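You operate a simulated robot arm through the tools that you are given. There is no shell and no other tool.

You are at the controls of a simulated robot arm. One attempt, no reset.

Task
Put the vacuum on charge: switch the top socket off first, push both plugs home, then switch on.
Fine: black plug in the socket, yellow plug in the charging port; leave it charging.

Only the result counts: the job must be done as asked and must still hold three seconds after the hand-in. Knocking over, shifting, dropping, spilling or breaking anything else fails it.

Robot
A 6-joint arm with a two-finger gripper, fixed in place. Base frame: the origin is on the floor under the middle of its stand, x ahead of it, y to its left, z up. Units: mm, degrees, N and s.
With the tool pointing down near the work surface it reaches from about 500 to 820 mm from the base axis. Its first joint turns from -166.0 to 166.0 degrees. Payload 1.66 kg.
The tool frame sits at the grasp point between the pads (the TCP): z along the fingers, y along the line on which they close. The tips reach 16 mm beyond it. The gripper opens to 111 mm; its body begins 104 mm behind the TCP.
Orientation is that of the tool frame in the base frame, as [roll, pitch, yaw] about the fixed x, y, z axes, in that order (R = Rz(yaw) Ry(pitch) Rx(roll)). With the fingers straight down and closing along the base's y, the tool's x points along the base's -x, its y along +y and its z along -z.

Tools
- The arm moves only by the tool arm_command. Its argument "series" is a list that holds one entry, the list of rows, each a list of 7 numbers: the shift along the base's x, y, z in units of 300 mm (1.0 is 300 mm), then the turn, a rotation vector about the base's x, y, z in units of 45 degrees (1.0 is 45 degrees), then the closure, from 0 (fully open) to 1 (shut). In form: [[[dx, dy, dz, ax, ay, az, grip], ...]]. A call has 1 to 20 rows; each row is the pose to reach, as a shift and turn from the pose commanded when the call began. A call with a number of a shift or a turn outside -1 to 1 is refused whole. A row lasts 0.2 s, in which the tool goes at most 50 mm and 8.6 degrees; a call with a longer step from one row to the next is refused whole, and so is a gripper value outside its range. Where a pose cannot be reached the arm comes as near as it can. A force on the tool above 40 N (or 10 N above the force at the start of the call, whichever is more), or a blocked arm, ends the call early, and 0.2 s more pass. The fingers move at their own pace (about 169.8 mm/s each) and stop on an object; they squeeze with about 32 N. The grip force told is the motor's: it shows also when the fingers shut on nothing. Time passes only in rows, and 0.2 s behind the last, so rows that repeat a pose let the fingers close. It gives the time, the measured TCP pose, the force on the tool (base axes), the opening and the grip force at its end, in the units of the frame above (readings bear some noise), with the torque about the TCP (base axes, N m) and any sound that the robot's microphone picked up.
- Cameras (640 x 400 px; columns grow to the right, rows downward): "scene" is fixed at [223.7, -651.4, 1494.3]; the picture's right is [0.81, -0.59, 0.00], its down [-0.42, -0.57, -0.71] and it looks along [0.42, 0.57, -0.71] (base axes); focal length 343 px, centre (320, 200). "wrist" rides on the gripper at [70, 14, -143] in the tool frame; the picture's right is [-0.19, 0.98, 0.00], its down [-0.87, -0.17, -0.47] and it looks along [-0.46, -0.09, 0.88] (tool axes); focal length 230 px, centre (320, 200).
- snapshot(camera): a new picture of that camera. It takes no simulated time.
- lift_body(by): moves the trunk up (or, below 0, down) by that many mm; the arm rides with it, the base frame stays. It gives what a move gives, with no picture.
- locate(camera, pixels): there is no depth. For up to 12 entries [column, row, z] of the newest picture of that camera ("zoom" is the newest enlarged one), the place [x, y] in the base frame at which the ray of that pixel passes the height z, good to about 2 mm, but the place of the scene camera against the robot may be out by one fixed shift of up to 12 mm in any direction. It takes no simulated time.
- zoom(camera, box): a new picture of the part [left, top, right, bottom] of that camera's present view, enlarged. It takes no simulated time.
- job_done(): hands the job in; it is judged then, once.

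Open the gripper and draw the arm clear of the work before you hand the job in, unless the task says otherwise.

The tools are called after "Request:" as a command line: name --argument value ..., lists and objects as JSON in quotes. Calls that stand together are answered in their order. arm_command: Moves the arm, as the interface text tells. Its arguments: {"type":"object","properties":{"series":{"type":"array"}},"required":["series"]} The other tools are called the same way: lift_body (by) moves the trunk up or down; snapshot (camera) takes a picture; locate (camera, pixels) gives the place at which the rays of pixels pass given heights; zoom (camera, box) takes an enlarged picture of a part of a camera's view; job_done () hands the job in.

At the start:

```text
t: 0.0
position: [332.8, -337.9, 1259.8]
tool_rot: [-180.0, 0.1, 179.9]
contact_force: [-0.1, 0.1, 0.1]
moment: [0.01, -0.01, 0.0]
grip_width: 110.9
gripper_force: 0.0
trunk travel left (down, up): [-275.0, 315.0]
```

scene: 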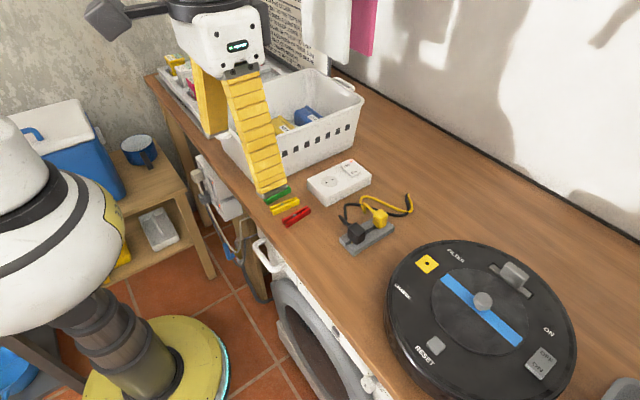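
wrist: 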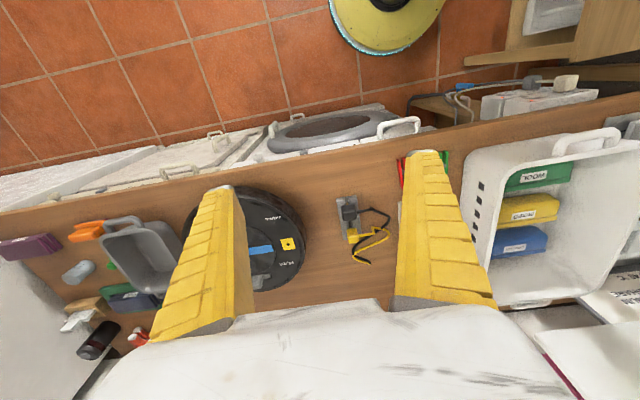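

I start by looking closely at the socket strip (around 340,180), the cable rack (365,230) and the vacuum (480,310) in the scene picture.

Request:
zoom --camera "scene" --box '[240, 140, 440, 265]'

Request:
zoom --camera "scene" --box '[370, 225, 610, 400]'

Request:
zoom --camera "wrist" --box '[180, 130, 480, 310]'

```text
3.20 times, centred on (340, 202) of scene
```

zoom: 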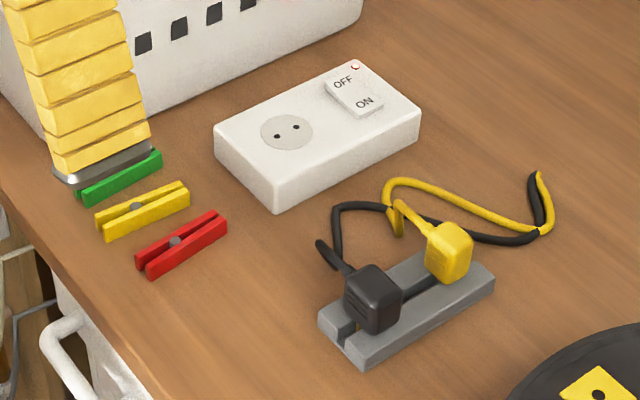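

```text
2.29 times, centred on (490, 312) of scene
```

zoom: 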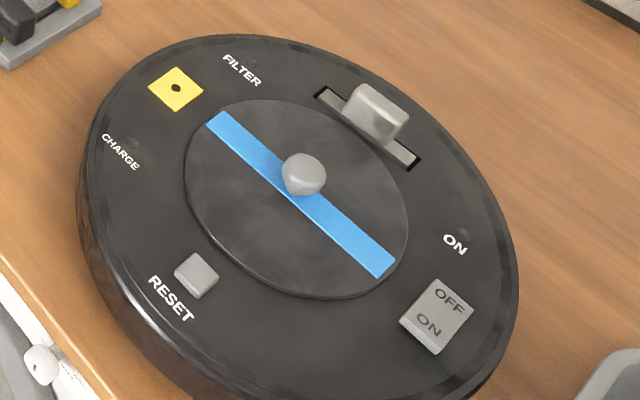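

```text
2.13 times, centred on (330, 220) of wrist
```

zoom: 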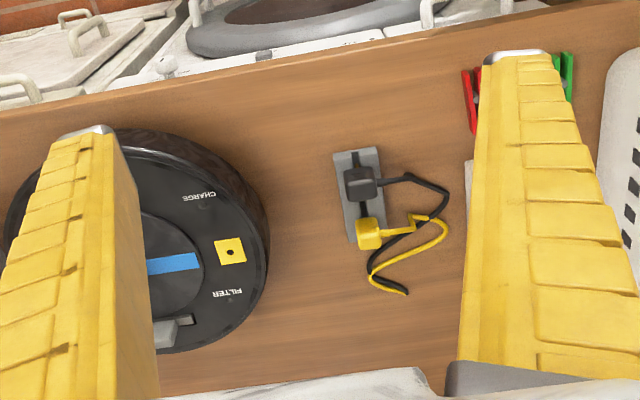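

The socket with its rocker is at about (340,182), the plugs in a grey holder at (365,235), and the vacuum's yellow port at (427,264). I use locate at several heights in both cameras to work out the worktop height.

Request:
locate --camera "scene" --pixels '[[354, 255, 800], [354, 255, 850], [354, 255, 900], [354, 255, 950], [427, 264, 900], [427, 264, 950], [427, 264, 1000], [354, 174, 900], [354, 174, 950]]'

Request:
locate --camera "wrist" --pixels '[[288, 244, 800], [288, 244, 850], [288, 244, 900], [288, 244, 950], [288, 244, 1000], [336, 198, 800], [336, 198, 850], [336, 198, 900], [336, 198, 950]]'

```text
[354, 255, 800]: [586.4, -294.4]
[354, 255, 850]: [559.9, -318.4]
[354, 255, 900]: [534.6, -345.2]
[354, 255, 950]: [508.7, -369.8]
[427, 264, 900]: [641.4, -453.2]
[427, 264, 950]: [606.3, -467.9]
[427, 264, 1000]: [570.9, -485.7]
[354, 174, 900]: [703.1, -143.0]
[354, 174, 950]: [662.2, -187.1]
```

```text
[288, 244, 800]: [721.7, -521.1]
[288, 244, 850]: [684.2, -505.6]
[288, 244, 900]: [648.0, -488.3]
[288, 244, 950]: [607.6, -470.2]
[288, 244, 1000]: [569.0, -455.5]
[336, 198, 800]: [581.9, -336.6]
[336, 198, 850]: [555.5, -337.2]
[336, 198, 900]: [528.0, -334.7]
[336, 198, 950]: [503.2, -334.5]
```

The two cameras agree on the vacuum's port near (607,-469) at z≈950. I move over toward the socket at a safe height for a better view of it.

Request:
arm_command --series '[[[0.09, 0.07, -0.04, 0, 0, 0, 0], [0.18, 0.14, -0.08, 0, 0, 0, 0], [0.27, 0.21, -0.12, 0, 0, 0, 0], [0.36, 0.28, -0.16, 0, 0, 0, 0], [0.45, 0.35, -0.2, 0, 0, 0, 0], [0.54, 0.42, -0.24, 0, 0, 0, 0], [0.63, 0.49, -0.28, 0, 0, 0, 0], [0.72, 0.56, -0.32, 0, 0, 0, 0], [0.75, 0.6, -0.36, 0, 0, 0, 0], [0.75, 0.6, -0.36, 0, 0, 0, 0]]]'

```text
t: 2.2
position: [558.7, -157.6, 1152.6]
tool_rot: [179.9, 0.0, 179.9]
contact_force: [0.4, 0.3, 0.2]
moment: [0.0, 0.03, 0.0]
grip_width: 111.1
gripper_force: 0.1
trunk travel left (down, up): [-275.0, 315.0]
```

The arm is at (559,-158,1153). I take a wrist and a scene picture from here.

Request:
snapshot --camera "wrist"

Request:
snapshot --camera "scene"

```text
taken
```

wrist: 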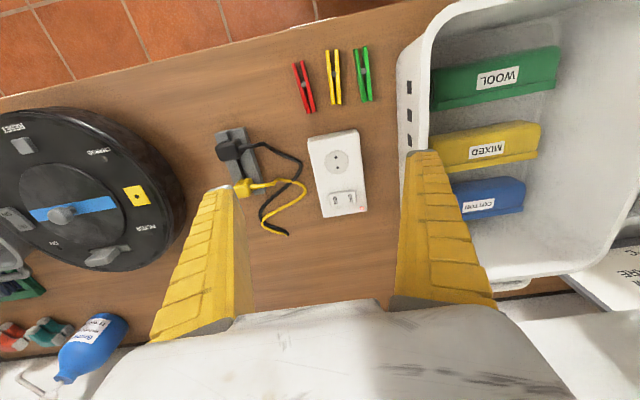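

```text
taken
```

scene: 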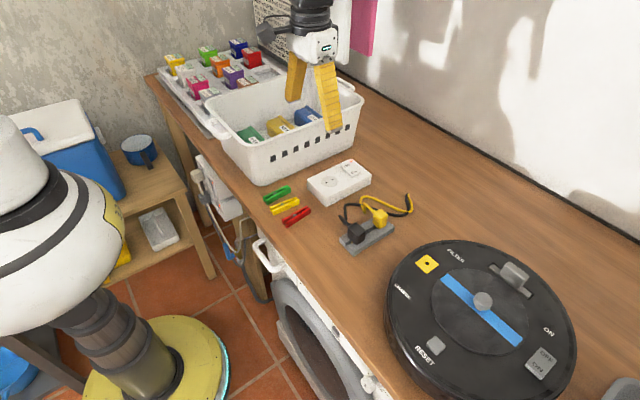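

The socket is now seen from above at about (340,170) in the wrist view. I zoom in on it and on the plug holder.

Request:
zoom --camera "wrist" --box '[280, 110, 400, 230]'

Request:
zoom --camera "wrist" --box '[200, 110, 330, 250]'

```text
3.33 times, centred on (340, 170) of wrist
```

zoom: 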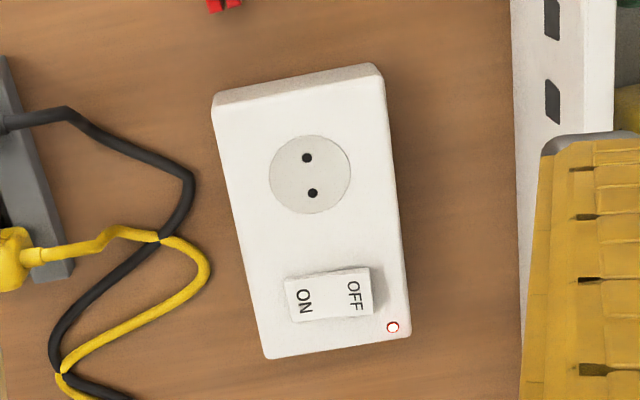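

```text
2.86 times, centred on (265, 180) of wrist
```

zoom: 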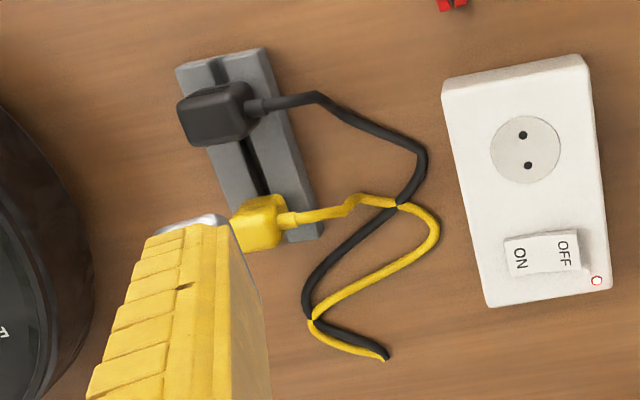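

I locate the socket features in the newest zoom: holes at (522,135) and (528,165), rocker halves near ON (520,257) and OFF (562,250), and the black and yellow plugs, each at two heights.

Request:
locate --camera "zoom" --pixels '[[522, 135, 900], [522, 135, 950], [528, 165, 900], [528, 165, 950], [520, 257, 900], [520, 257, 950], [563, 249, 900], [563, 249, 950], [213, 115, 900], [213, 115, 950], [260, 222, 900], [260, 222, 950]]'

Request:
locate --camera "scene" --pixels '[[329.5, 181, 850], [329.5, 181, 900], [329.5, 181, 950], [350, 169, 850], [350, 169, 900], [350, 169, 950], [427, 264, 900], [427, 264, 950]]'

Request:
locate --camera "wrist" --pixels '[[136.5, 196.5, 900], [136.5, 196.5, 925], [136.5, 196.5, 950], [136.5, 196.5, 975]]'

```text
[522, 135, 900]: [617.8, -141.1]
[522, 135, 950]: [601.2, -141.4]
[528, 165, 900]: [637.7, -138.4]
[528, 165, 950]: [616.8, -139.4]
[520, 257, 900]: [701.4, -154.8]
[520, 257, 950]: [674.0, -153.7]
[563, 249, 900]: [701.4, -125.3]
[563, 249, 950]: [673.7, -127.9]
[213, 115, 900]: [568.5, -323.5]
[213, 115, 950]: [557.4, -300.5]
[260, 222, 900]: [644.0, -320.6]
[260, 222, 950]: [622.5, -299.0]
```

```text
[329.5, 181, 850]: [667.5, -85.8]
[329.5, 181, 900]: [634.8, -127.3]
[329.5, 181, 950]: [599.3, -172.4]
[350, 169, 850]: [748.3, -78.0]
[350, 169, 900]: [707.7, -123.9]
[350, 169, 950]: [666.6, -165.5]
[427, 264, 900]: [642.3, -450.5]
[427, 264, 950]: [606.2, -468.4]
```

```text
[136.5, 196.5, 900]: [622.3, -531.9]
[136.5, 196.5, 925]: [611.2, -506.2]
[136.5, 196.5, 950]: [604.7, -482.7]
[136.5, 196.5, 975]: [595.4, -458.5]
```

The views put the socket's top near z≈922 with holes about 20 mm apart, and the port near z≈966. I zoom tightly on the rocker and lamp to see which half is pressed.

Request:
zoom --camera "wrist" --box '[320, 180, 372, 215]'

Request:
zoom --camera "scene" --box '[335, 155, 367, 177]'

Request:
locate --camera "wrist" --pixels '[[398, 60, 1000], [398, 60, 1050], [398, 60, 900]]'

```text
11.43 times, centred on (346, 198) of wrist
```

zoom: 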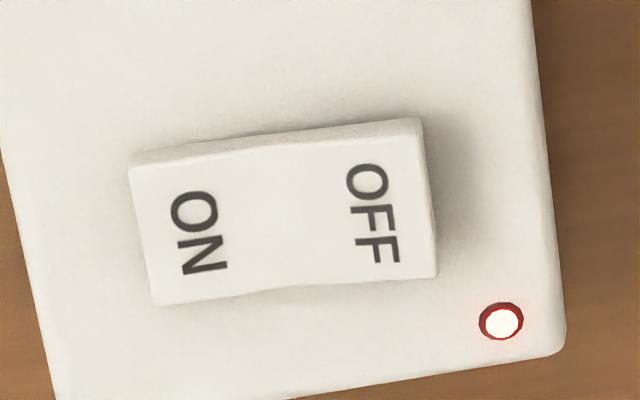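

```text
16.00 times, centred on (351, 166) of scene
```

zoom: 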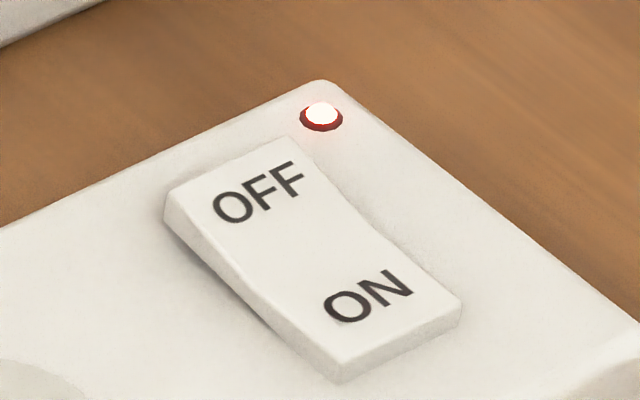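

```text
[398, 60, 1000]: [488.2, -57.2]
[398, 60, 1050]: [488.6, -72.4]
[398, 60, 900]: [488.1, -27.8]
```

The lamp is glowing and the OFF half stands up, so the socket is on. I locate the rocker corners, the OFF press point (352.6,198.4) and the lamp in the wrist view, and close the gripper in place to get a pressing tip.

Request:
locate --camera "wrist" --pixels '[[352.6, 198.4, 925], [329.4, 194.5, 925], [354.7, 191, 925], [356.5, 205, 925], [331.6, 207.2, 925], [361.8, 208.7, 925], [308.5, 140, 925], [353.5, 129.5, 925], [324, 217, 925], [365.5, 206, 925]]'

Request:
arm_command --series '[[[0, 0, 0, 0, 0, 0, 1], [0, 0, 0, 0, 0, 0, 1], [0, 0, 0, 0, 0, 0, 1]]]'

Request:
snapshot --camera "wrist"

Request:
zoom --camera "scene" --box '[270, 30, 380, 140]'

```text
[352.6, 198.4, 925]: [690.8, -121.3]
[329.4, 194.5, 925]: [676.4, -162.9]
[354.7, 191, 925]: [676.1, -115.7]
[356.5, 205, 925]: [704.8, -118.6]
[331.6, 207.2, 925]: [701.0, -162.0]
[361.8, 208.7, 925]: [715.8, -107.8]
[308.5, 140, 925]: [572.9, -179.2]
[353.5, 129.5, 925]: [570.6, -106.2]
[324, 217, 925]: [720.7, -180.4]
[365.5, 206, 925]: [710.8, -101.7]
```

```text
t: 3.0
position: [558.8, -157.2, 1152.4]
tool_rot: [180.0, 0.1, -180.0]
contact_force: [-0.9, 0.2, -0.2]
moment: [0.01, 0.02, -0.01]
grip_width: 0.0
gripper_force: 29.0
trunk travel left (down, up): [-275.0, 315.0]
```

```text
taken
```

wrist: 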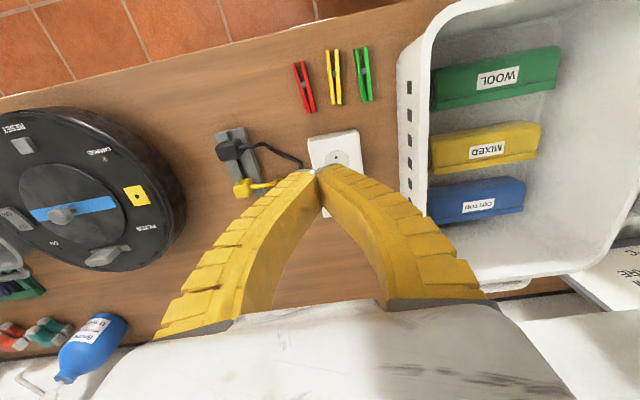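

```text
3.64 times, centred on (325, 85) of scene
```

zoom: 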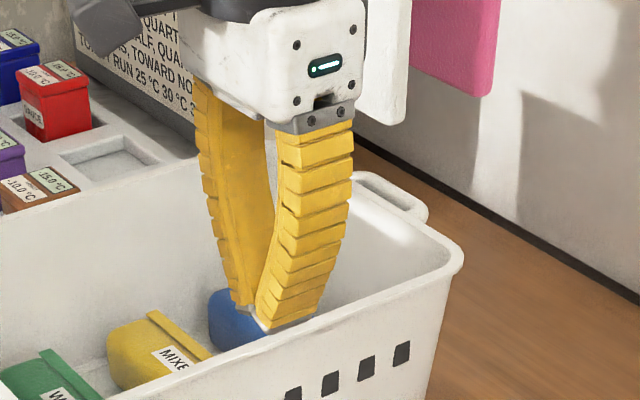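

The rocker spans about x 676–704, y -163…-116. Before going down I check how tall the basket beside the socket is, comparing its near rim in both cameras.

Request:
zoom --camera "scene" --box '[190, 60, 390, 200]'

Request:
zoom --camera "wrist" --box '[360, 0, 640, 300]'

```text
2.86 times, centred on (290, 130) of scene
```

zoom: 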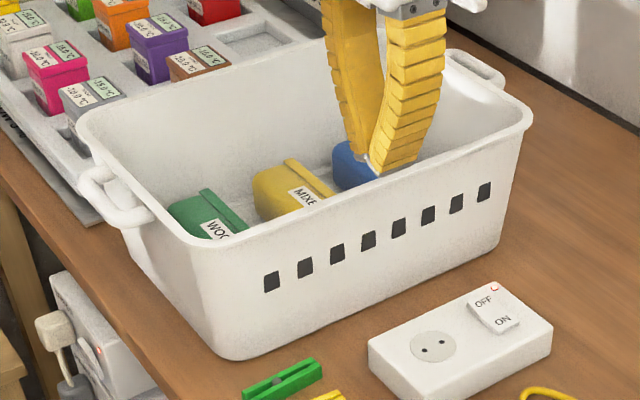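

```text
1.33 times, centred on (500, 150) of wrist
```

zoom: 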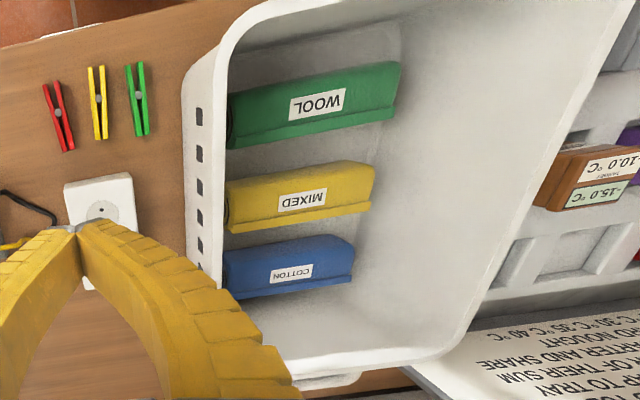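

The basket's wall base shows at wrist (400,195) and its rim at about (427,225). I locate those at plausible heights, and look at the other white box below the worktop edge at scene (222,190).

Request:
locate --camera "wrist" --pixels '[[400.2, 195, 880], [400.2, 195, 900], [426.5, 215, 1000], [426.5, 215, 1050], [426.5, 215, 1100], [430, 67, 1000], [430, 67, 1050]]'

Request:
locate --camera "scene" --pixels '[[362, 101, 1000], [362, 101, 1030], [362, 101, 1060], [353, 147.5, 870], [353, 147.5, 890], [256.7, 185.3, 870], [256.7, 185.3, 890]]'

Request:
zoom --camera "scene" --box '[180, 140, 280, 260]'

```text
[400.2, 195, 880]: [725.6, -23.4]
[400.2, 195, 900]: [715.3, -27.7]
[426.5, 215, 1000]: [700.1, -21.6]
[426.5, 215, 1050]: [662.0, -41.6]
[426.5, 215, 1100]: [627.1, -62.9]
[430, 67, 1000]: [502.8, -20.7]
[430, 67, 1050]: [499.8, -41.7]
```

```text
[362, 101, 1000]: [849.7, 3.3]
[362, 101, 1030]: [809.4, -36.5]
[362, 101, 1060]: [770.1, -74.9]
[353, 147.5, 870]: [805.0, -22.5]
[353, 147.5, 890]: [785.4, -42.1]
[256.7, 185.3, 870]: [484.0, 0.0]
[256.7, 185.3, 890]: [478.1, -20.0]
```

```text
3.33 times, centred on (230, 200) of scene
```

zoom: 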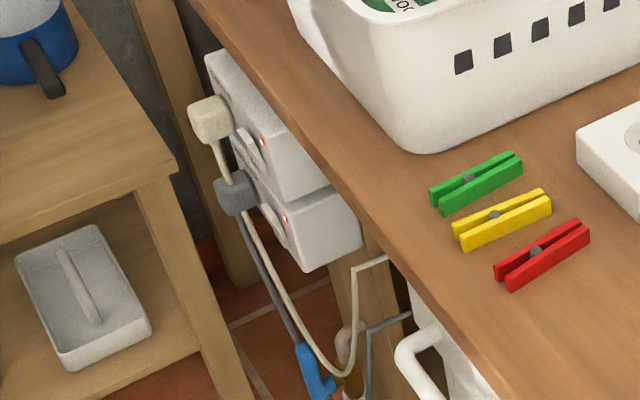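

The basket rim is at about z 1030, y≈-33, so there is room. I bring the closed tips to above the OFF half at about (690,-122), z 985.

Request:
arm_command --series '[[[0.11, 0.03, -0.05, 0, 0, 0, 1], [0.22, 0.06, -0.15, 0, 0, 0, 1], [0.33, 0.09, -0.25, 0, 0, 0, 1], [0.44, 0.12, -0.36, 0, 0, 0, 1], [0.44, 0.12, -0.47, 0, 0, 0, 1], [0.44, 0.12, -0.557, 0, 0, 0, 1], [0.44, 0.12, -0.557, 0, 0, 0, 1]]]'

Request:
snapshot --camera "wrist"

Request:
zoom --camera "scene" --box '[290, 90, 410, 210]'

Request:
zoom --camera "wrist" --box '[270, 120, 400, 210]'

```text
t: 4.6
position: [691.0, -120.9, 984.7]
tool_rot: [-179.9, 0.1, 180.0]
contact_force: [0.1, -0.6, -0.5]
moment: [0.01, 0.02, 0.01]
grip_width: 0.0
gripper_force: 28.3
trunk travel left (down, up): [-275.0, 315.0]
```

```text
taken
```

wrist: 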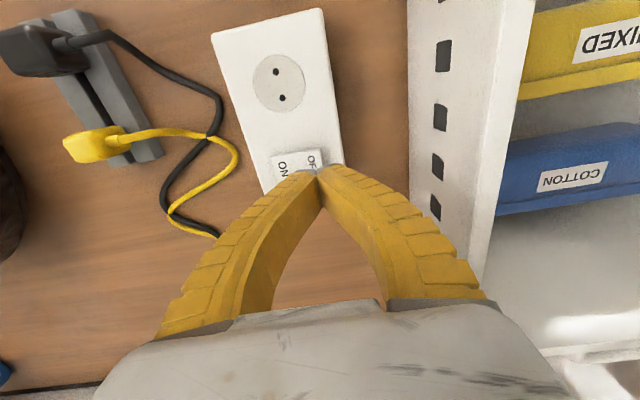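

```text
3.33 times, centred on (350, 150) of scene
```

zoom: 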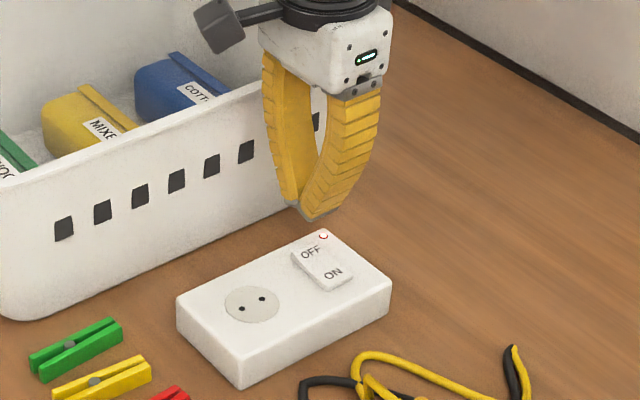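

```text
4.44 times, centred on (335, 165) of wrist
```

zoom: 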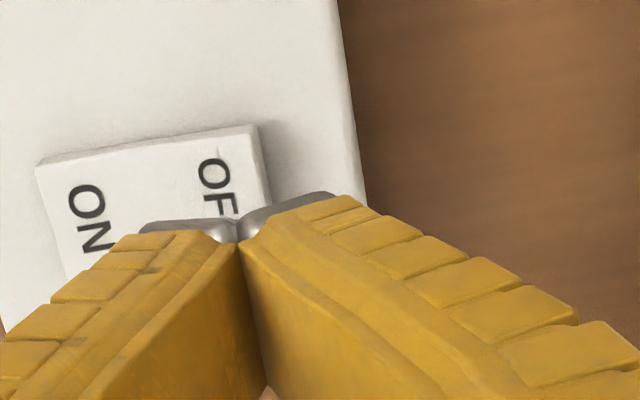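

The tip pair is about 35 mm wide across y, so I shift it outward to y≈-111 so that only the outer part of the OFF half is pressed. Then I go down slowly while watching force and sound.

Request:
arm_command --series '[[[-0.006, 0.037, 0, 0, 0, 0, 1], [-0.006, 0.037, -0.06, 0, 0, 0, 1], [-0.006, 0.037, -0.1, 0, 0, 0, 1], [-0.006, 0.037, -0.107, 0, 0, 0, 1], [-0.006, 0.037, -0.114, 0, 0, 0, 1], [-0.006, 0.037, -0.121, 0, 0, 0, 1], [-0.006, 0.037, -0.128, 0, 0, 0, 1]]]'

Request:
zoom --camera "scene" --box '[320, 130, 390, 190]'

```text
t: 6.2
position: [688.1, -110.2, 947.5]
tool_rot: [-179.9, 0.0, 180.0]
contact_force: [0.0, -0.2, -0.1]
moment: [-0.01, -0.04, 0.01]
grip_width: 0.0
gripper_force: 28.7
trunk travel left (down, up): [-275.0, 315.0]
```

```text
6.67 times, centred on (355, 160) of scene
```

zoom: 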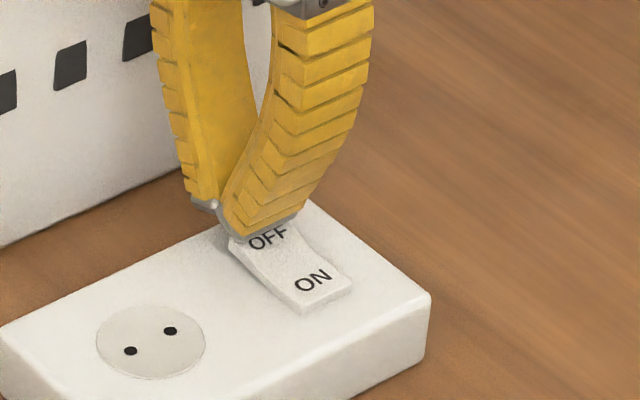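

No contact yet at TCP z 947.5. I continue down in 1.5 mm steps.

Request:
arm_command --series '[[[0, 0, -0.005, 0, 0, 0, 1], [0, 0, -0.01, 0, 0, 0, 1], [0, 0, -0.015, 0, 0, 0, 1], [0, 0, -0.02, 0, 0, 0, 1], [0, 0, -0.025, 0, 0, 0, 1], [0, 0, -0.03, 0, 0, 0, 1]]]'

Request:
zoom --camera "scene" --box '[320, 130, 390, 190]'

```text
t: 7.6
position: [688.1, -109.9, 938.4]
tool_rot: [180.0, 0.0, 180.0]
contact_force: [3.5, -1.0, 8.6]
moment: [-0.07, -0.02, 0.05]
grip_width: 0.0
gripper_force: 28.9
trunk travel left (down, up): [-275.0, 315.0]
```

```text
6.67 times, centred on (355, 160) of scene
```

zoom: 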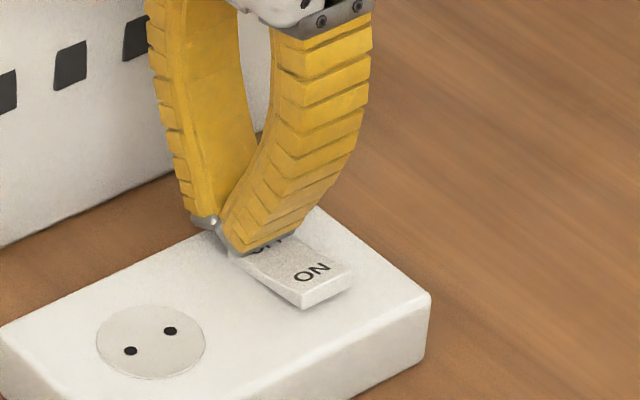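

Contact now at 8.6 N with the ON end lifting. I press about 3 mm further to be sure the rocker flips.

Request:
arm_command --series '[[[0, 0, -0.004, 0, 0, 0, 1], [0, 0, -0.008, 0, 0, 0, 1], [0, 0, -0.011, 0, 0, 0, 1]]]'

Request:
zoom --camera "scene" --box '[320, 130, 390, 190]'

```text
t: 8.4
position: [688.0, -110.3, 935.7]
tool_rot: [-180.0, 0.1, -180.0]
contact_force: [6.3, -2.5, 18.5]
moment: [-0.2, -0.04, 0.06]
grip_width: 0.1
gripper_force: 28.4
trunk travel left (down, up): [-275.0, 315.0]
```

```text
6.67 times, centred on (355, 160) of scene
```

zoom: 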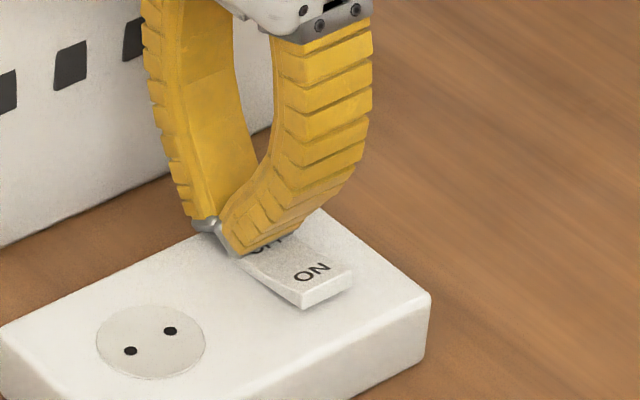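

Force rose to 18.5 N with no further rocker motion, and ON looks raised. I lift off and check the rocker and the lamp.

Request:
arm_command --series '[[[0, 0, 0.03, 0, 0, 0, 1], [0, 0, 0.1, 0, 0, 0, 1], [0, 0, 0.2, 0, 0, 0, 1], [-0.1, -0.03, 0.33, 0, 0, 0, 1], [-0.2, -0.06, 0.45, 0, 0, 0, 1], [-0.2, -0.06, 0.45, 0, 0, 0, 1]]]'

Request:
zoom --camera "scene" --box '[320, 145, 390, 195]'

Request:
zoom --camera "wrist" --box '[280, 100, 380, 180]'

```text
t: 9.8
position: [629.5, -128.1, 1069.9]
tool_rot: [179.9, 0.0, 180.0]
contact_force: [-0.6, 0.1, 0.6]
moment: [0.01, 0.05, 0.04]
grip_width: 0.1
gripper_force: 28.7
trunk travel left (down, up): [-275.0, 315.0]
```

```text
8.00 times, centred on (355, 170) of scene
```

zoom: 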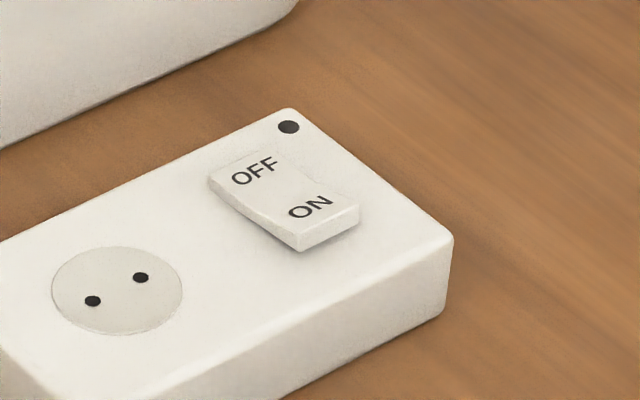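

```text
5.00 times, centred on (330, 140) of wrist
```

zoom: 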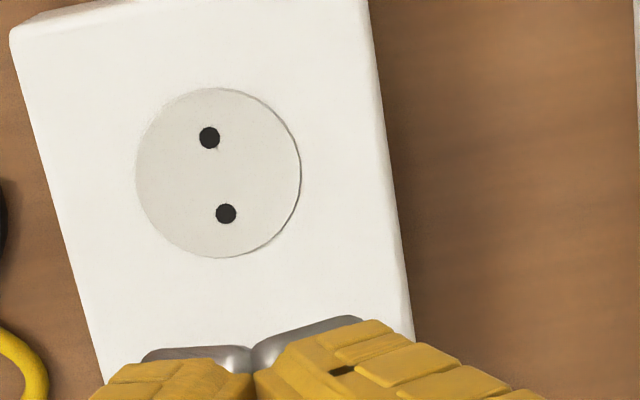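

The lamp is dark and OFF is down, so the socket is off. Now I locate the socket holes in the newest wrist zoom at (209,137) and (226,213), to triangulate against the earlier view.

Request:
locate --camera "zoom" --pixels '[[209, 137, 900], [209, 137, 920], [209, 137, 940], [226, 213, 900], [226, 213, 920], [226, 213, 940], [217, 173, 920], [135, 172, 920], [300, 172, 920], [217, 88, 920], [218, 258, 920]]'

```text
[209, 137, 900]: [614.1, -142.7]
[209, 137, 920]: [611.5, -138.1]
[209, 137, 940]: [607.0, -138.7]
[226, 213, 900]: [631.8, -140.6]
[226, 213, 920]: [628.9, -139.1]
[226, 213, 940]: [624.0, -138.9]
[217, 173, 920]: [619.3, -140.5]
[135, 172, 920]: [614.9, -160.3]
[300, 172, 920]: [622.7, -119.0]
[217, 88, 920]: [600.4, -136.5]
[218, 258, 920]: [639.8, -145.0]
```

The socket's centre comes out at about (619.5,-139.5), top z≈920–925, holes along x. Now I move over the plug holder, opening the gripper on the way, to examine the plugs.

Request:
arm_command --series '[[[-0.08, -0.112, 0.012, 0, 0, 0, 1], [-0.16, -0.223, 0.024, 0, 0, 0, 1], [-0.245, -0.335, 0.036, 0, 0, 0, 0.5], [-0.33, -0.447, 0.048, 0, 0, 0, 0], [-0.41, -0.558, 0.06, 0, 0, 0, 0], [-0.493, -0.67, 0.07, 0, 0, 0, 0], [-0.493, -0.67, 0.07, 0, 0, 0, 0]]]'

Request:
snapshot --camera "wrist"

Request:
zoom --camera "wrist" --box '[260, 130, 400, 230]'

Request:
zoom --camera "scene" --box '[330, 190, 420, 255]'

```text
t: 11.4
position: [480.4, -330.3, 1090.5]
tool_rot: [179.9, 0.1, -180.0]
contact_force: [-0.2, 1.1, -0.5]
moment: [0.02, 0.01, 0.01]
grip_width: 110.8
gripper_force: 0.0
trunk travel left (down, up): [-275.0, 315.0]
```

```text
taken
```

wrist: 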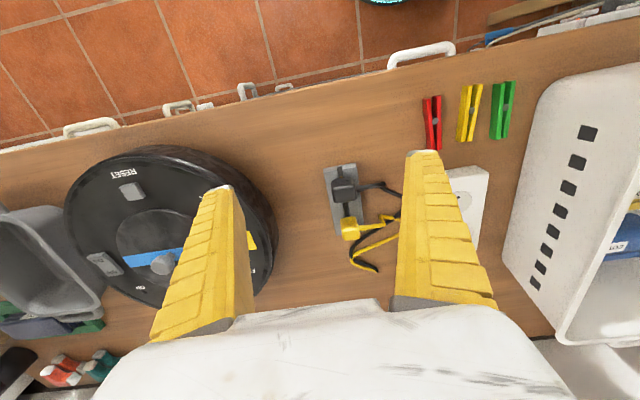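

```text
4.00 times, centred on (330, 180) of wrist
```

zoom: 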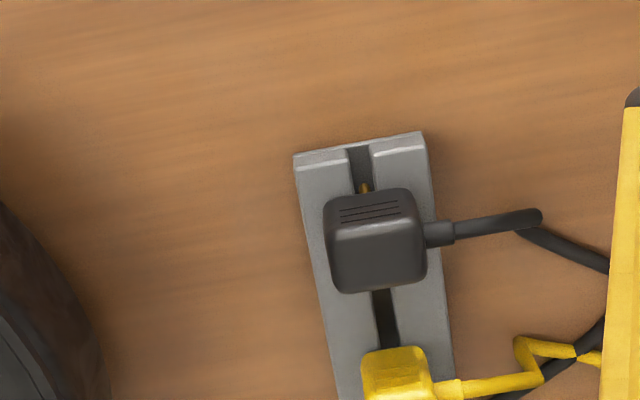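

```text
6.15 times, centred on (375, 222) of scene
```

zoom: 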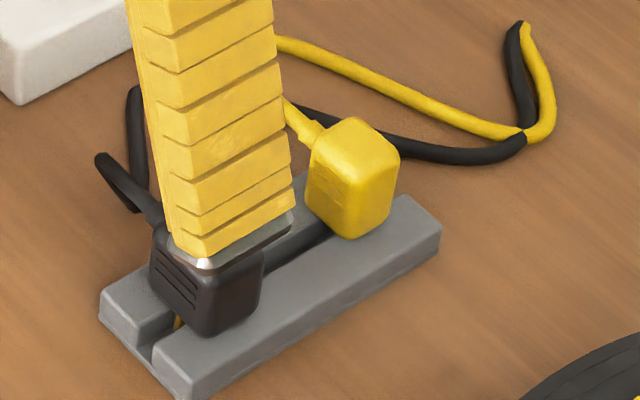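

Both plugs stand in the slot of the holder with the pins in the slot (gold pin visible at zoom (365,186)), cable leaving toward +y. I locate the holder's corners and plug corners in both cameras at several heights to fix the heights.

Request:
locate --camera "wrist" --pixels '[[323.25, 169.25, 870], [323.25, 169.25, 890], [355.5, 163.25, 870], [355.5, 163.25, 890], [332, 190, 920], [332, 190, 940], [355, 188, 920], [355, 188, 940], [357, 200.75, 920], [357, 200.75, 940], [334.5, 203, 920], [334.5, 203, 940]]'

Request:
locate --camera "scene" --pixels '[[353.4, 254, 870], [353.4, 254, 890], [339.6, 240.4, 870], [339.6, 240.4, 890], [326.5, 182.5, 920], [332.6, 179.6, 920], [427, 264, 966]]'

```text
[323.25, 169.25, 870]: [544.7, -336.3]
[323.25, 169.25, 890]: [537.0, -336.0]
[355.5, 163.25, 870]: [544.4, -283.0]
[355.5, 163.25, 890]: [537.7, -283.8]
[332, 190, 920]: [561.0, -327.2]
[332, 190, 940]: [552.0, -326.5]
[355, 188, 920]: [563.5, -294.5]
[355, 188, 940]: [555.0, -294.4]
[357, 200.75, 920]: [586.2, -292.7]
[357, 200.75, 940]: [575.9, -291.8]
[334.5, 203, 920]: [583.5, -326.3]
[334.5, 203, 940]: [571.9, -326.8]
```

```text
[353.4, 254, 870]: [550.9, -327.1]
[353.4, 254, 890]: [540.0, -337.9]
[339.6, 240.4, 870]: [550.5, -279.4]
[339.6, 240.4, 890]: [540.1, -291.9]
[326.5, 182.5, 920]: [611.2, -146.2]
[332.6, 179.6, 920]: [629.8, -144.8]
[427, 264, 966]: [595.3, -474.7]
```

The holder, plugs and socket are all aligned with the base axes; the worktop is near z≈890 and the black plug's top near (566,-310), z≈935. I'll grip it across x (cable leaves at +y), so I turn the hand 45° now while moving over the plug at a safe height.

Request:
arm_command --series '[[[0.045, 0.01, 0, 0, 0, 0.1667, 0.3], [0.09, 0.02, 0, 0, 0, 0.3333, 0.4], [0.135, 0.03, 0, 0, 0, 0.5, 0.4], [0.18, 0.04, 0, 0, 0, 0.6667, 0.4], [0.23, 0.05, 0, 0, 0, 0.8333, 0.4], [0.285, 0.067, 0, 0, 0, 1.0, 0.4], [0.285, 0.067, 0, 0, 0, 1.0, 0.4]]]'

Request:
arm_command --series '[[[0, 0, -0.04, 0, 0, 0.1667, 0.4], [0, 0, -0.08, 0, 0, 0.3333, 0.4], [0, 0, -0.12, 0, 0, 0.5, 0.4], [0, 0, -0.16, 0, 0, 0.6667, 0.4], [0, 0, -0.2, 0, 0, 0.8333, 0.4], [0, 0, -0.25, 0, 0, 1.0, 0.4], [0, 0, -0.25, 0, 0, 1.0, 0.4]]]'

Request:
snapshot --camera "wrist"

Request:
zoom --camera "wrist" --box '[240, 90, 400, 190]'

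Request:
zoom --camera "scene" --box '[330, 190, 420, 255]'

```text
t: 13.0
position: [566.6, -308.9, 1089.7]
tool_rot: [-179.9, 0.1, -135.0]
contact_force: [0.0, -0.2, 0.5]
moment: [0.03, 0.05, 0.02]
grip_width: 68.6
gripper_force: 1.2
trunk travel left (down, up): [-275.0, 315.0]
```

```text
t: 14.6
position: [565.8, -308.5, 1015.3]
tool_rot: [-180.0, 0.0, -90.0]
contact_force: [0.1, 0.0, 0.3]
moment: [0.01, 0.0, 0.01]
grip_width: 68.2
gripper_force: 0.7
trunk travel left (down, up): [-275.0, 315.0]
```

```text
taken
```

wrist: 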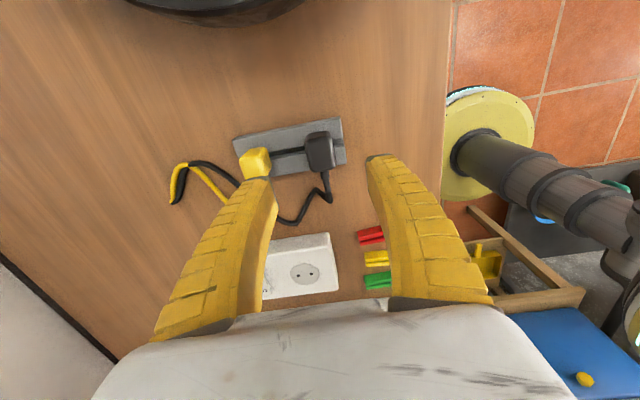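

```text
4.00 times, centred on (320, 140) of wrist
```

zoom: 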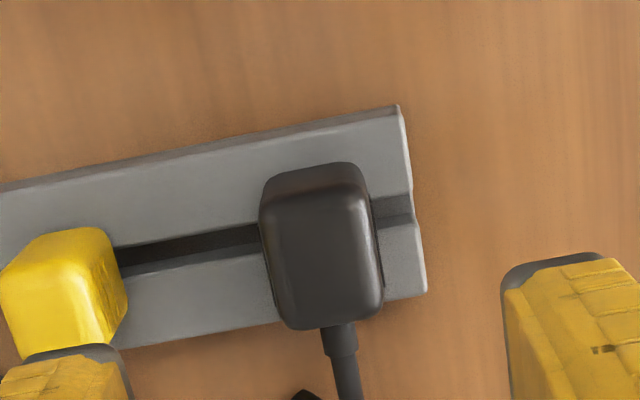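

```text
6.15 times, centred on (375, 222) of scene
```

zoom: 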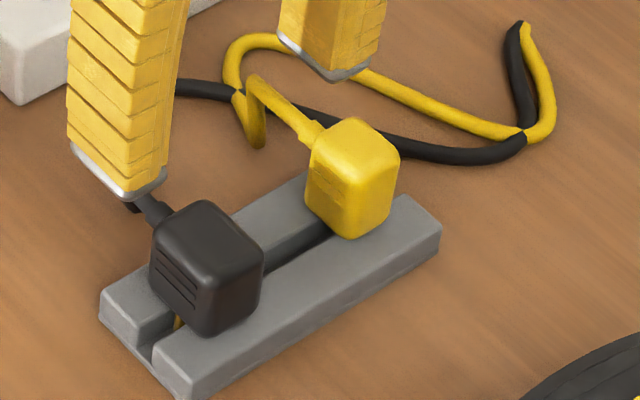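

In the wrist zoom the black plug's top face spans about (270..383, 210..325), between the fingers. I locate its corners and edges at candidate heights.

Request:
locate --camera "wrist" --pixels '[[307.5, 143.5, 930], [307.5, 143.5, 945], [332, 141.5, 930], [332, 141.5, 945], [335.5, 168, 930], [335.5, 168, 945], [313, 171, 930], [313, 171, 945], [304.5, 137, 908], [331, 131.5, 908], [340, 116.5, 890], [346.5, 162, 905]]'

Request:
locate --camera "scene" --pixels '[[357.4, 224.5, 930], [357.4, 224.5, 945], [365.6, 234, 930], [365.6, 234, 945], [347.5, 231, 930], [347.5, 231, 945], [348.3, 243, 908], [354.6, 243.5, 908], [365, 235, 908]]'

```text
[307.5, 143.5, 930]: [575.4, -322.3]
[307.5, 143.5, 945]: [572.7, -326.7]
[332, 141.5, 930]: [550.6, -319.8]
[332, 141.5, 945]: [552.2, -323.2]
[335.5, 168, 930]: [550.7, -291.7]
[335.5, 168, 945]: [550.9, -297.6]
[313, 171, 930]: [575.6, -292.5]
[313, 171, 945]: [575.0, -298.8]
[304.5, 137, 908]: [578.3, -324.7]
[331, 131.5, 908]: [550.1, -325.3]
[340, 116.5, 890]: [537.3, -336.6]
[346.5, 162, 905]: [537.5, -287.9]
```

```text
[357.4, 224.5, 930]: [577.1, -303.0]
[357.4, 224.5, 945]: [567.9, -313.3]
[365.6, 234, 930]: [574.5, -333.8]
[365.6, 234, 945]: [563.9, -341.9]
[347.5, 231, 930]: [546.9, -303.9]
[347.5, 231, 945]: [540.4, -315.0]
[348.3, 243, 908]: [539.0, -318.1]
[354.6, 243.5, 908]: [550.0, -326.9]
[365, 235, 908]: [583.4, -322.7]
```

The black plug measures x 550.5–576, y about -326…-294, top z≈938, so its centre is (563.3,-310). I narrow the fingers to about 36 mm and descend to just above it for a check.

Request:
arm_command --series '[[[-0.0077, 0, -0.05, 0, 0, 0, 0.68], [-0.0077, 0, -0.1, 0, 0, 0, 0.68], [-0.0077, 0, -0.15, 0, 0, 0, 0.68], [-0.0077, 0, -0.18, 0, 0, 0, 0.68], [-0.0077, 0, -0.18, 0, 0, 0, 0.68]]]'

Request:
zoom --camera "wrist" --box '[240, 110, 400, 210]'

Request:
zoom --camera "scene" --box '[320, 180, 420, 255]'

```text
t: 15.8
position: [564.9, -308.3, 960.9]
tool_rot: [180.0, 0.0, -90.0]
contact_force: [0.7, 0.2, -0.4]
moment: [-0.03, -0.01, -0.01]
grip_width: 38.2
gripper_force: 2.2
trunk travel left (down, up): [-275.0, 315.0]
```

```text
4.00 times, centred on (320, 160) of wrist
```

zoom: 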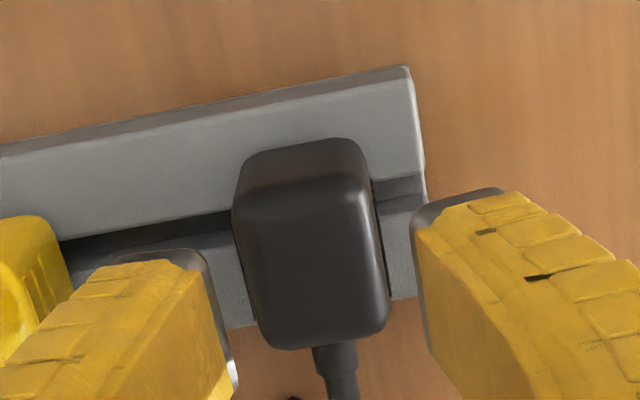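

```text
5.33 times, centred on (370, 218) of scene
```

zoom: 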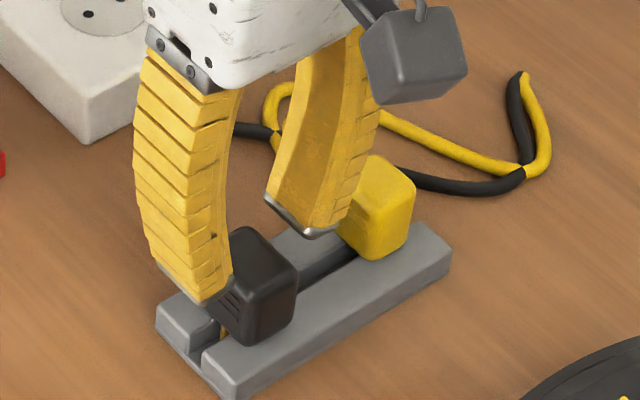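

The fingers straddle the black plug well (plug cols 235–388, finger inner edges ~226 and ~422 in the zoom), but the left finger is near the yellow plug. I narrow slightly, shift 2 mm to -y, and lower in small steps toward z 928.

Request:
arm_command --series '[[[0, -0.006, 0, 0, 0, 0, 0.73], [0, -0.006, -0.02, 0, 0, 0, 0.73], [0, -0.006, -0.04, 0, 0, 0, 0.73], [0, -0.006, -0.055, 0, 0, 0, 0.73]]]'

Request:
zoom --camera "wrist" --box '[240, 110, 400, 210]'

Request:
zoom --camera "scene" --box '[320, 180, 420, 255]'

```text
t: 16.8
position: [564.0, -311.2, 944.8]
tool_rot: [-179.9, 0.0, -89.9]
contact_force: [0.1, 1.0, 0.2]
moment: [-0.01, -0.01, -0.01]
grip_width: 32.5
gripper_force: 2.2
trunk travel left (down, up): [-275.0, 315.0]
```

```text
4.00 times, centred on (320, 160) of wrist
```

zoom: 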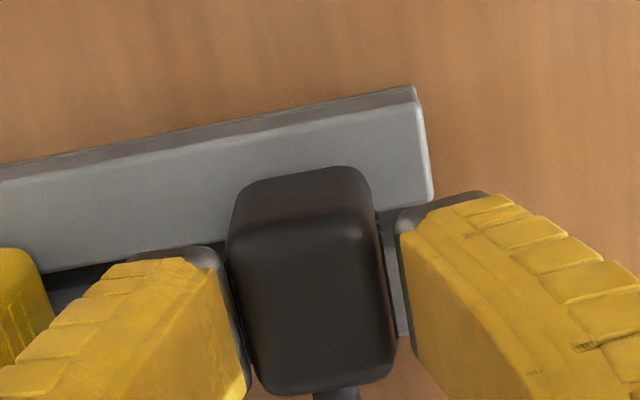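

```text
5.33 times, centred on (370, 218) of scene
```

zoom: 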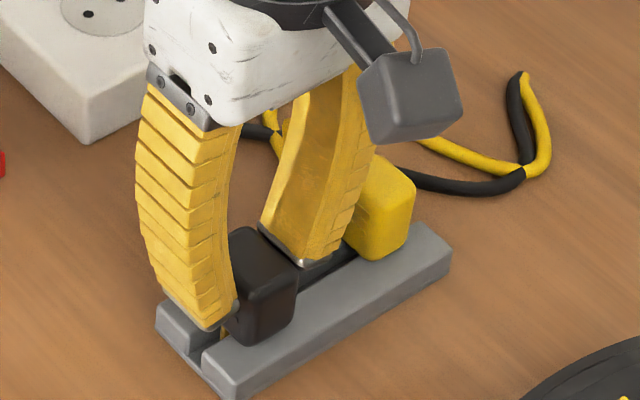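

The fingers are now on either side of the plug, with a gap still left to the yellow plug. I go down the last 16 mm to TCP z≈928.

Request:
arm_command --series '[[[0, 0, -0.015, 0, 0, 0, 0.73], [0, 0, -0.03, 0, 0, 0, 0.73], [0, 0, -0.045, 0, 0, 0, 0.73], [0, 0, -0.055, 0, 0, 0, 0.73]]]'

Request:
zoom --camera "wrist" --box '[240, 110, 400, 210]'

Request:
zoom --camera "scene" --box '[320, 180, 420, 255]'

```text
t: 17.8
position: [564.5, -311.3, 928.7]
tool_rot: [180.0, 0.0, -90.1]
contact_force: [0.1, 0.0, -0.8]
moment: [-0.02, 0.03, -0.01]
grip_width: 32.5
gripper_force: 1.5
trunk travel left (down, up): [-275.0, 315.0]
```

```text
4.00 times, centred on (320, 160) of wrist
```

zoom: 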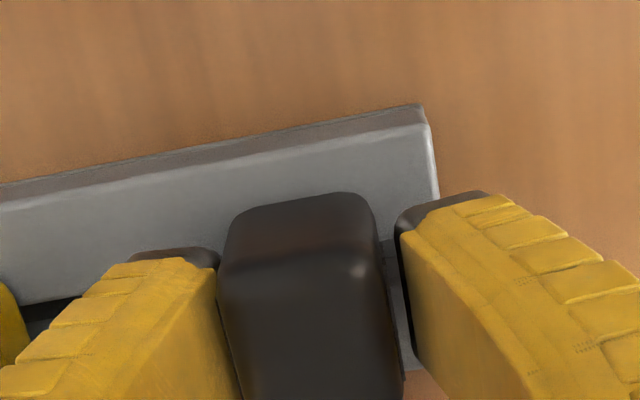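

```text
5.33 times, centred on (370, 218) of scene
```

zoom: 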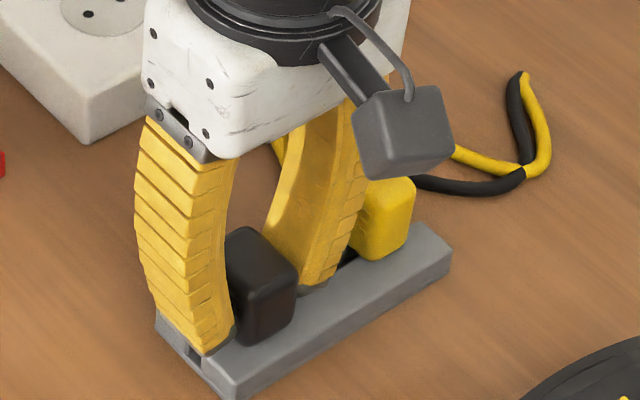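

No contact on the way down. Now I close on the plug and let the fingers settle.

Request:
arm_command --series '[[[0, 0, 0, 0, 0, 0, 0.85], [0, 0, 0, 0, 0, 0, 1], [0, 0, 0, 0, 0, 0, 1], [0, 0, 0, 0, 0, 0, 1]]]'

Request:
zoom --camera "wrist" --box '[240, 110, 400, 210]'

Request:
zoom --camera "scene" --box '[320, 180, 420, 255]'

```text
t: 18.8
position: [563.4, -311.2, 929.3]
tool_rot: [180.0, 0.0, -90.0]
contact_force: [2.4, -2.0, 10.5]
moment: [-0.04, -0.04, 0.0]
grip_width: 23.9
gripper_force: 32.8
trunk travel left (down, up): [-275.0, 315.0]
```

```text
4.00 times, centred on (320, 160) of wrist
```

zoom: 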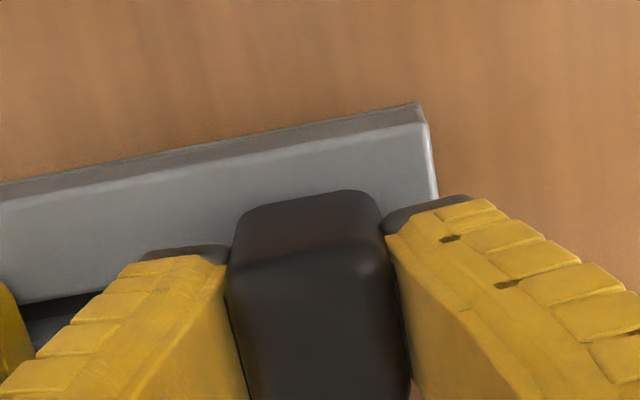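

```text
5.33 times, centred on (370, 218) of scene
```

zoom: 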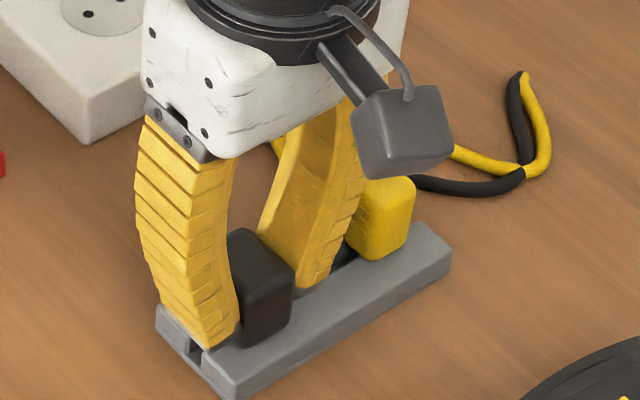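

The plug is gripped (width 23.9, grip 32.8 N). I lift slowly by about 45 mm and watch the plug and the holder.

Request:
arm_command --series '[[[0, 0, 0.015, 0, 0, 0, 1], [0, 0, 0.03, 0, 0, 0, 1], [0, 0, 0.05, 0, 0, 0, 1], [0, 0, 0.07, 0, 0, 0, 1], [0, 0, 0.1, 0, 0, 0, 1], [0, 0, 0.15, 0, 0, 0, 1], [0, 0, 0.15, 0, 0, 0, 1]]]'

Request:
zoom --camera "wrist" --box '[240, 110, 400, 210]'

Request:
zoom --camera "scene" --box '[310, 160, 430, 255]'

```text
t: 20.4
position: [564.3, -310.9, 973.7]
tool_rot: [179.9, 0.0, -89.9]
contact_force: [-0.3, -0.3, -1.2]
moment: [0.01, -0.02, 0.01]
grip_width: 21.0
gripper_force: 32.3
trunk travel left (down, up): [-275.0, 315.0]
```

```text
4.00 times, centred on (320, 160) of wrist
```

zoom: 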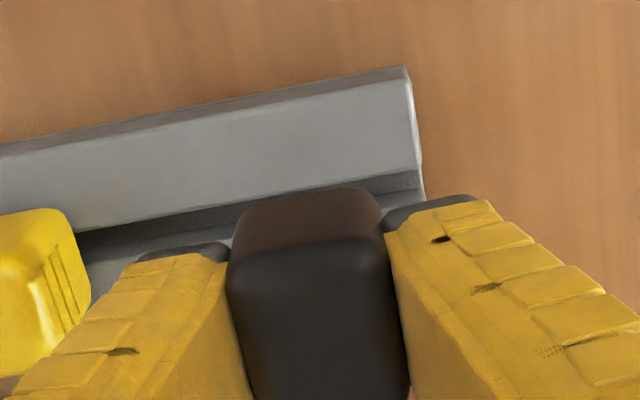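

```text
4.21 times, centred on (370, 208) of scene
```

zoom: 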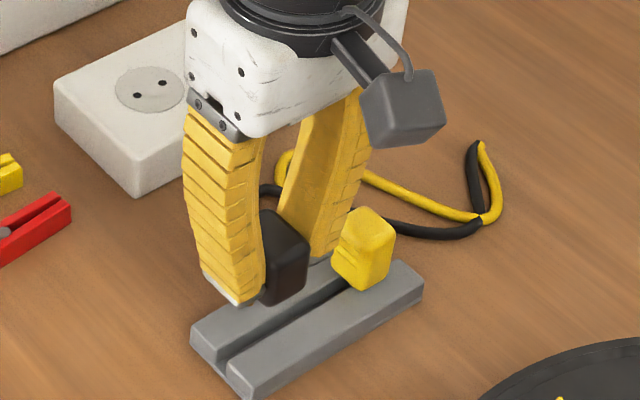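

The black plug came up cleanly and the holder stayed put. I carry it over to above the socket at about (619.5,-141), keeping the same yaw since the holes lie along x.

Request:
arm_command --series '[[[0, 0, 0.05, 0, 0, 0, 1], [0.02, 0.07, 0.06, 0, 0, 0, 1], [0.045, 0.14, 0.06, 0, 0, 0, 1], [0.07, 0.21, 0.06, 0, 0, 0, 1], [0.095, 0.28, 0.06, 0, 0, 0, 1], [0.12, 0.35, 0.06, 0, 0, 0, 1], [0.145, 0.42, 0.06, 0, 0, 0, 1], [0.17, 0.49, 0.06, 0, 0, 0, 1], [0.187, 0.54, 0.06, 0, 0, 0, 1], [0.187, 0.568, 0.05, 0, 0, 0, 1], [0.187, 0.568, 0.05, 0, 0, 0, 1]]]'

Request:
snapshot --camera "scene"

Request:
snapshot --camera "wrist"

Request:
zoom --camera "scene" --box '[300, 140, 380, 200]'

Request:
zoom --camera "wrist" --box '[240, 110, 400, 210]'

```text
t: 22.8
position: [619.9, -140.0, 988.1]
tool_rot: [-179.9, 0.0, -90.0]
contact_force: [0.6, 0.9, -0.1]
moment: [-0.04, 0.04, -0.02]
grip_width: 20.9
gripper_force: 31.9
trunk travel left (down, up): [-275.0, 315.0]
```

```text
taken
```

scene: 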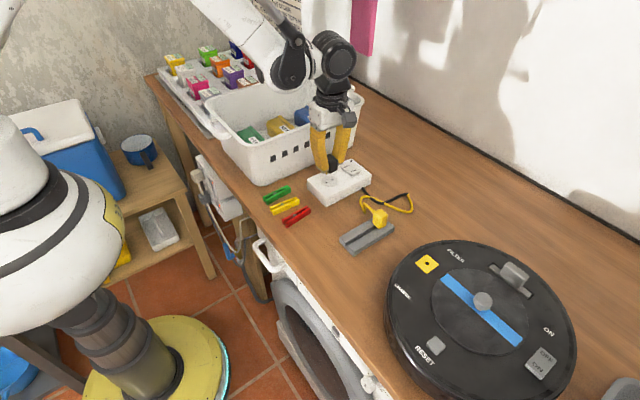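

```text
taken
```

wrist: 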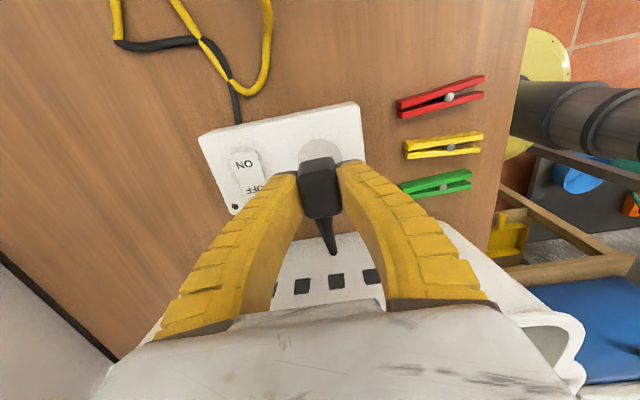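

```text
6.67 times, centred on (340, 170) of scene
```

zoom: 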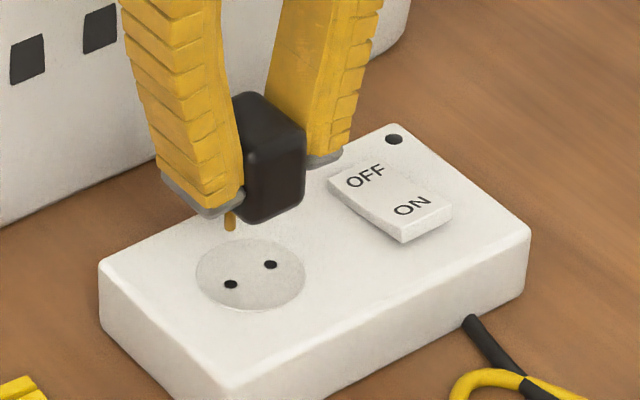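

```text
4.00 times, centred on (320, 160) of wrist
```

zoom: 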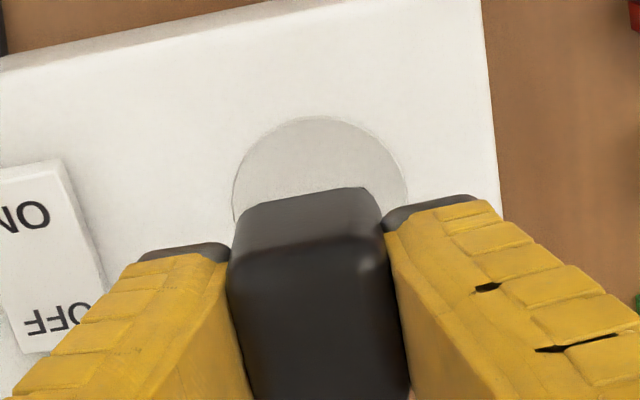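

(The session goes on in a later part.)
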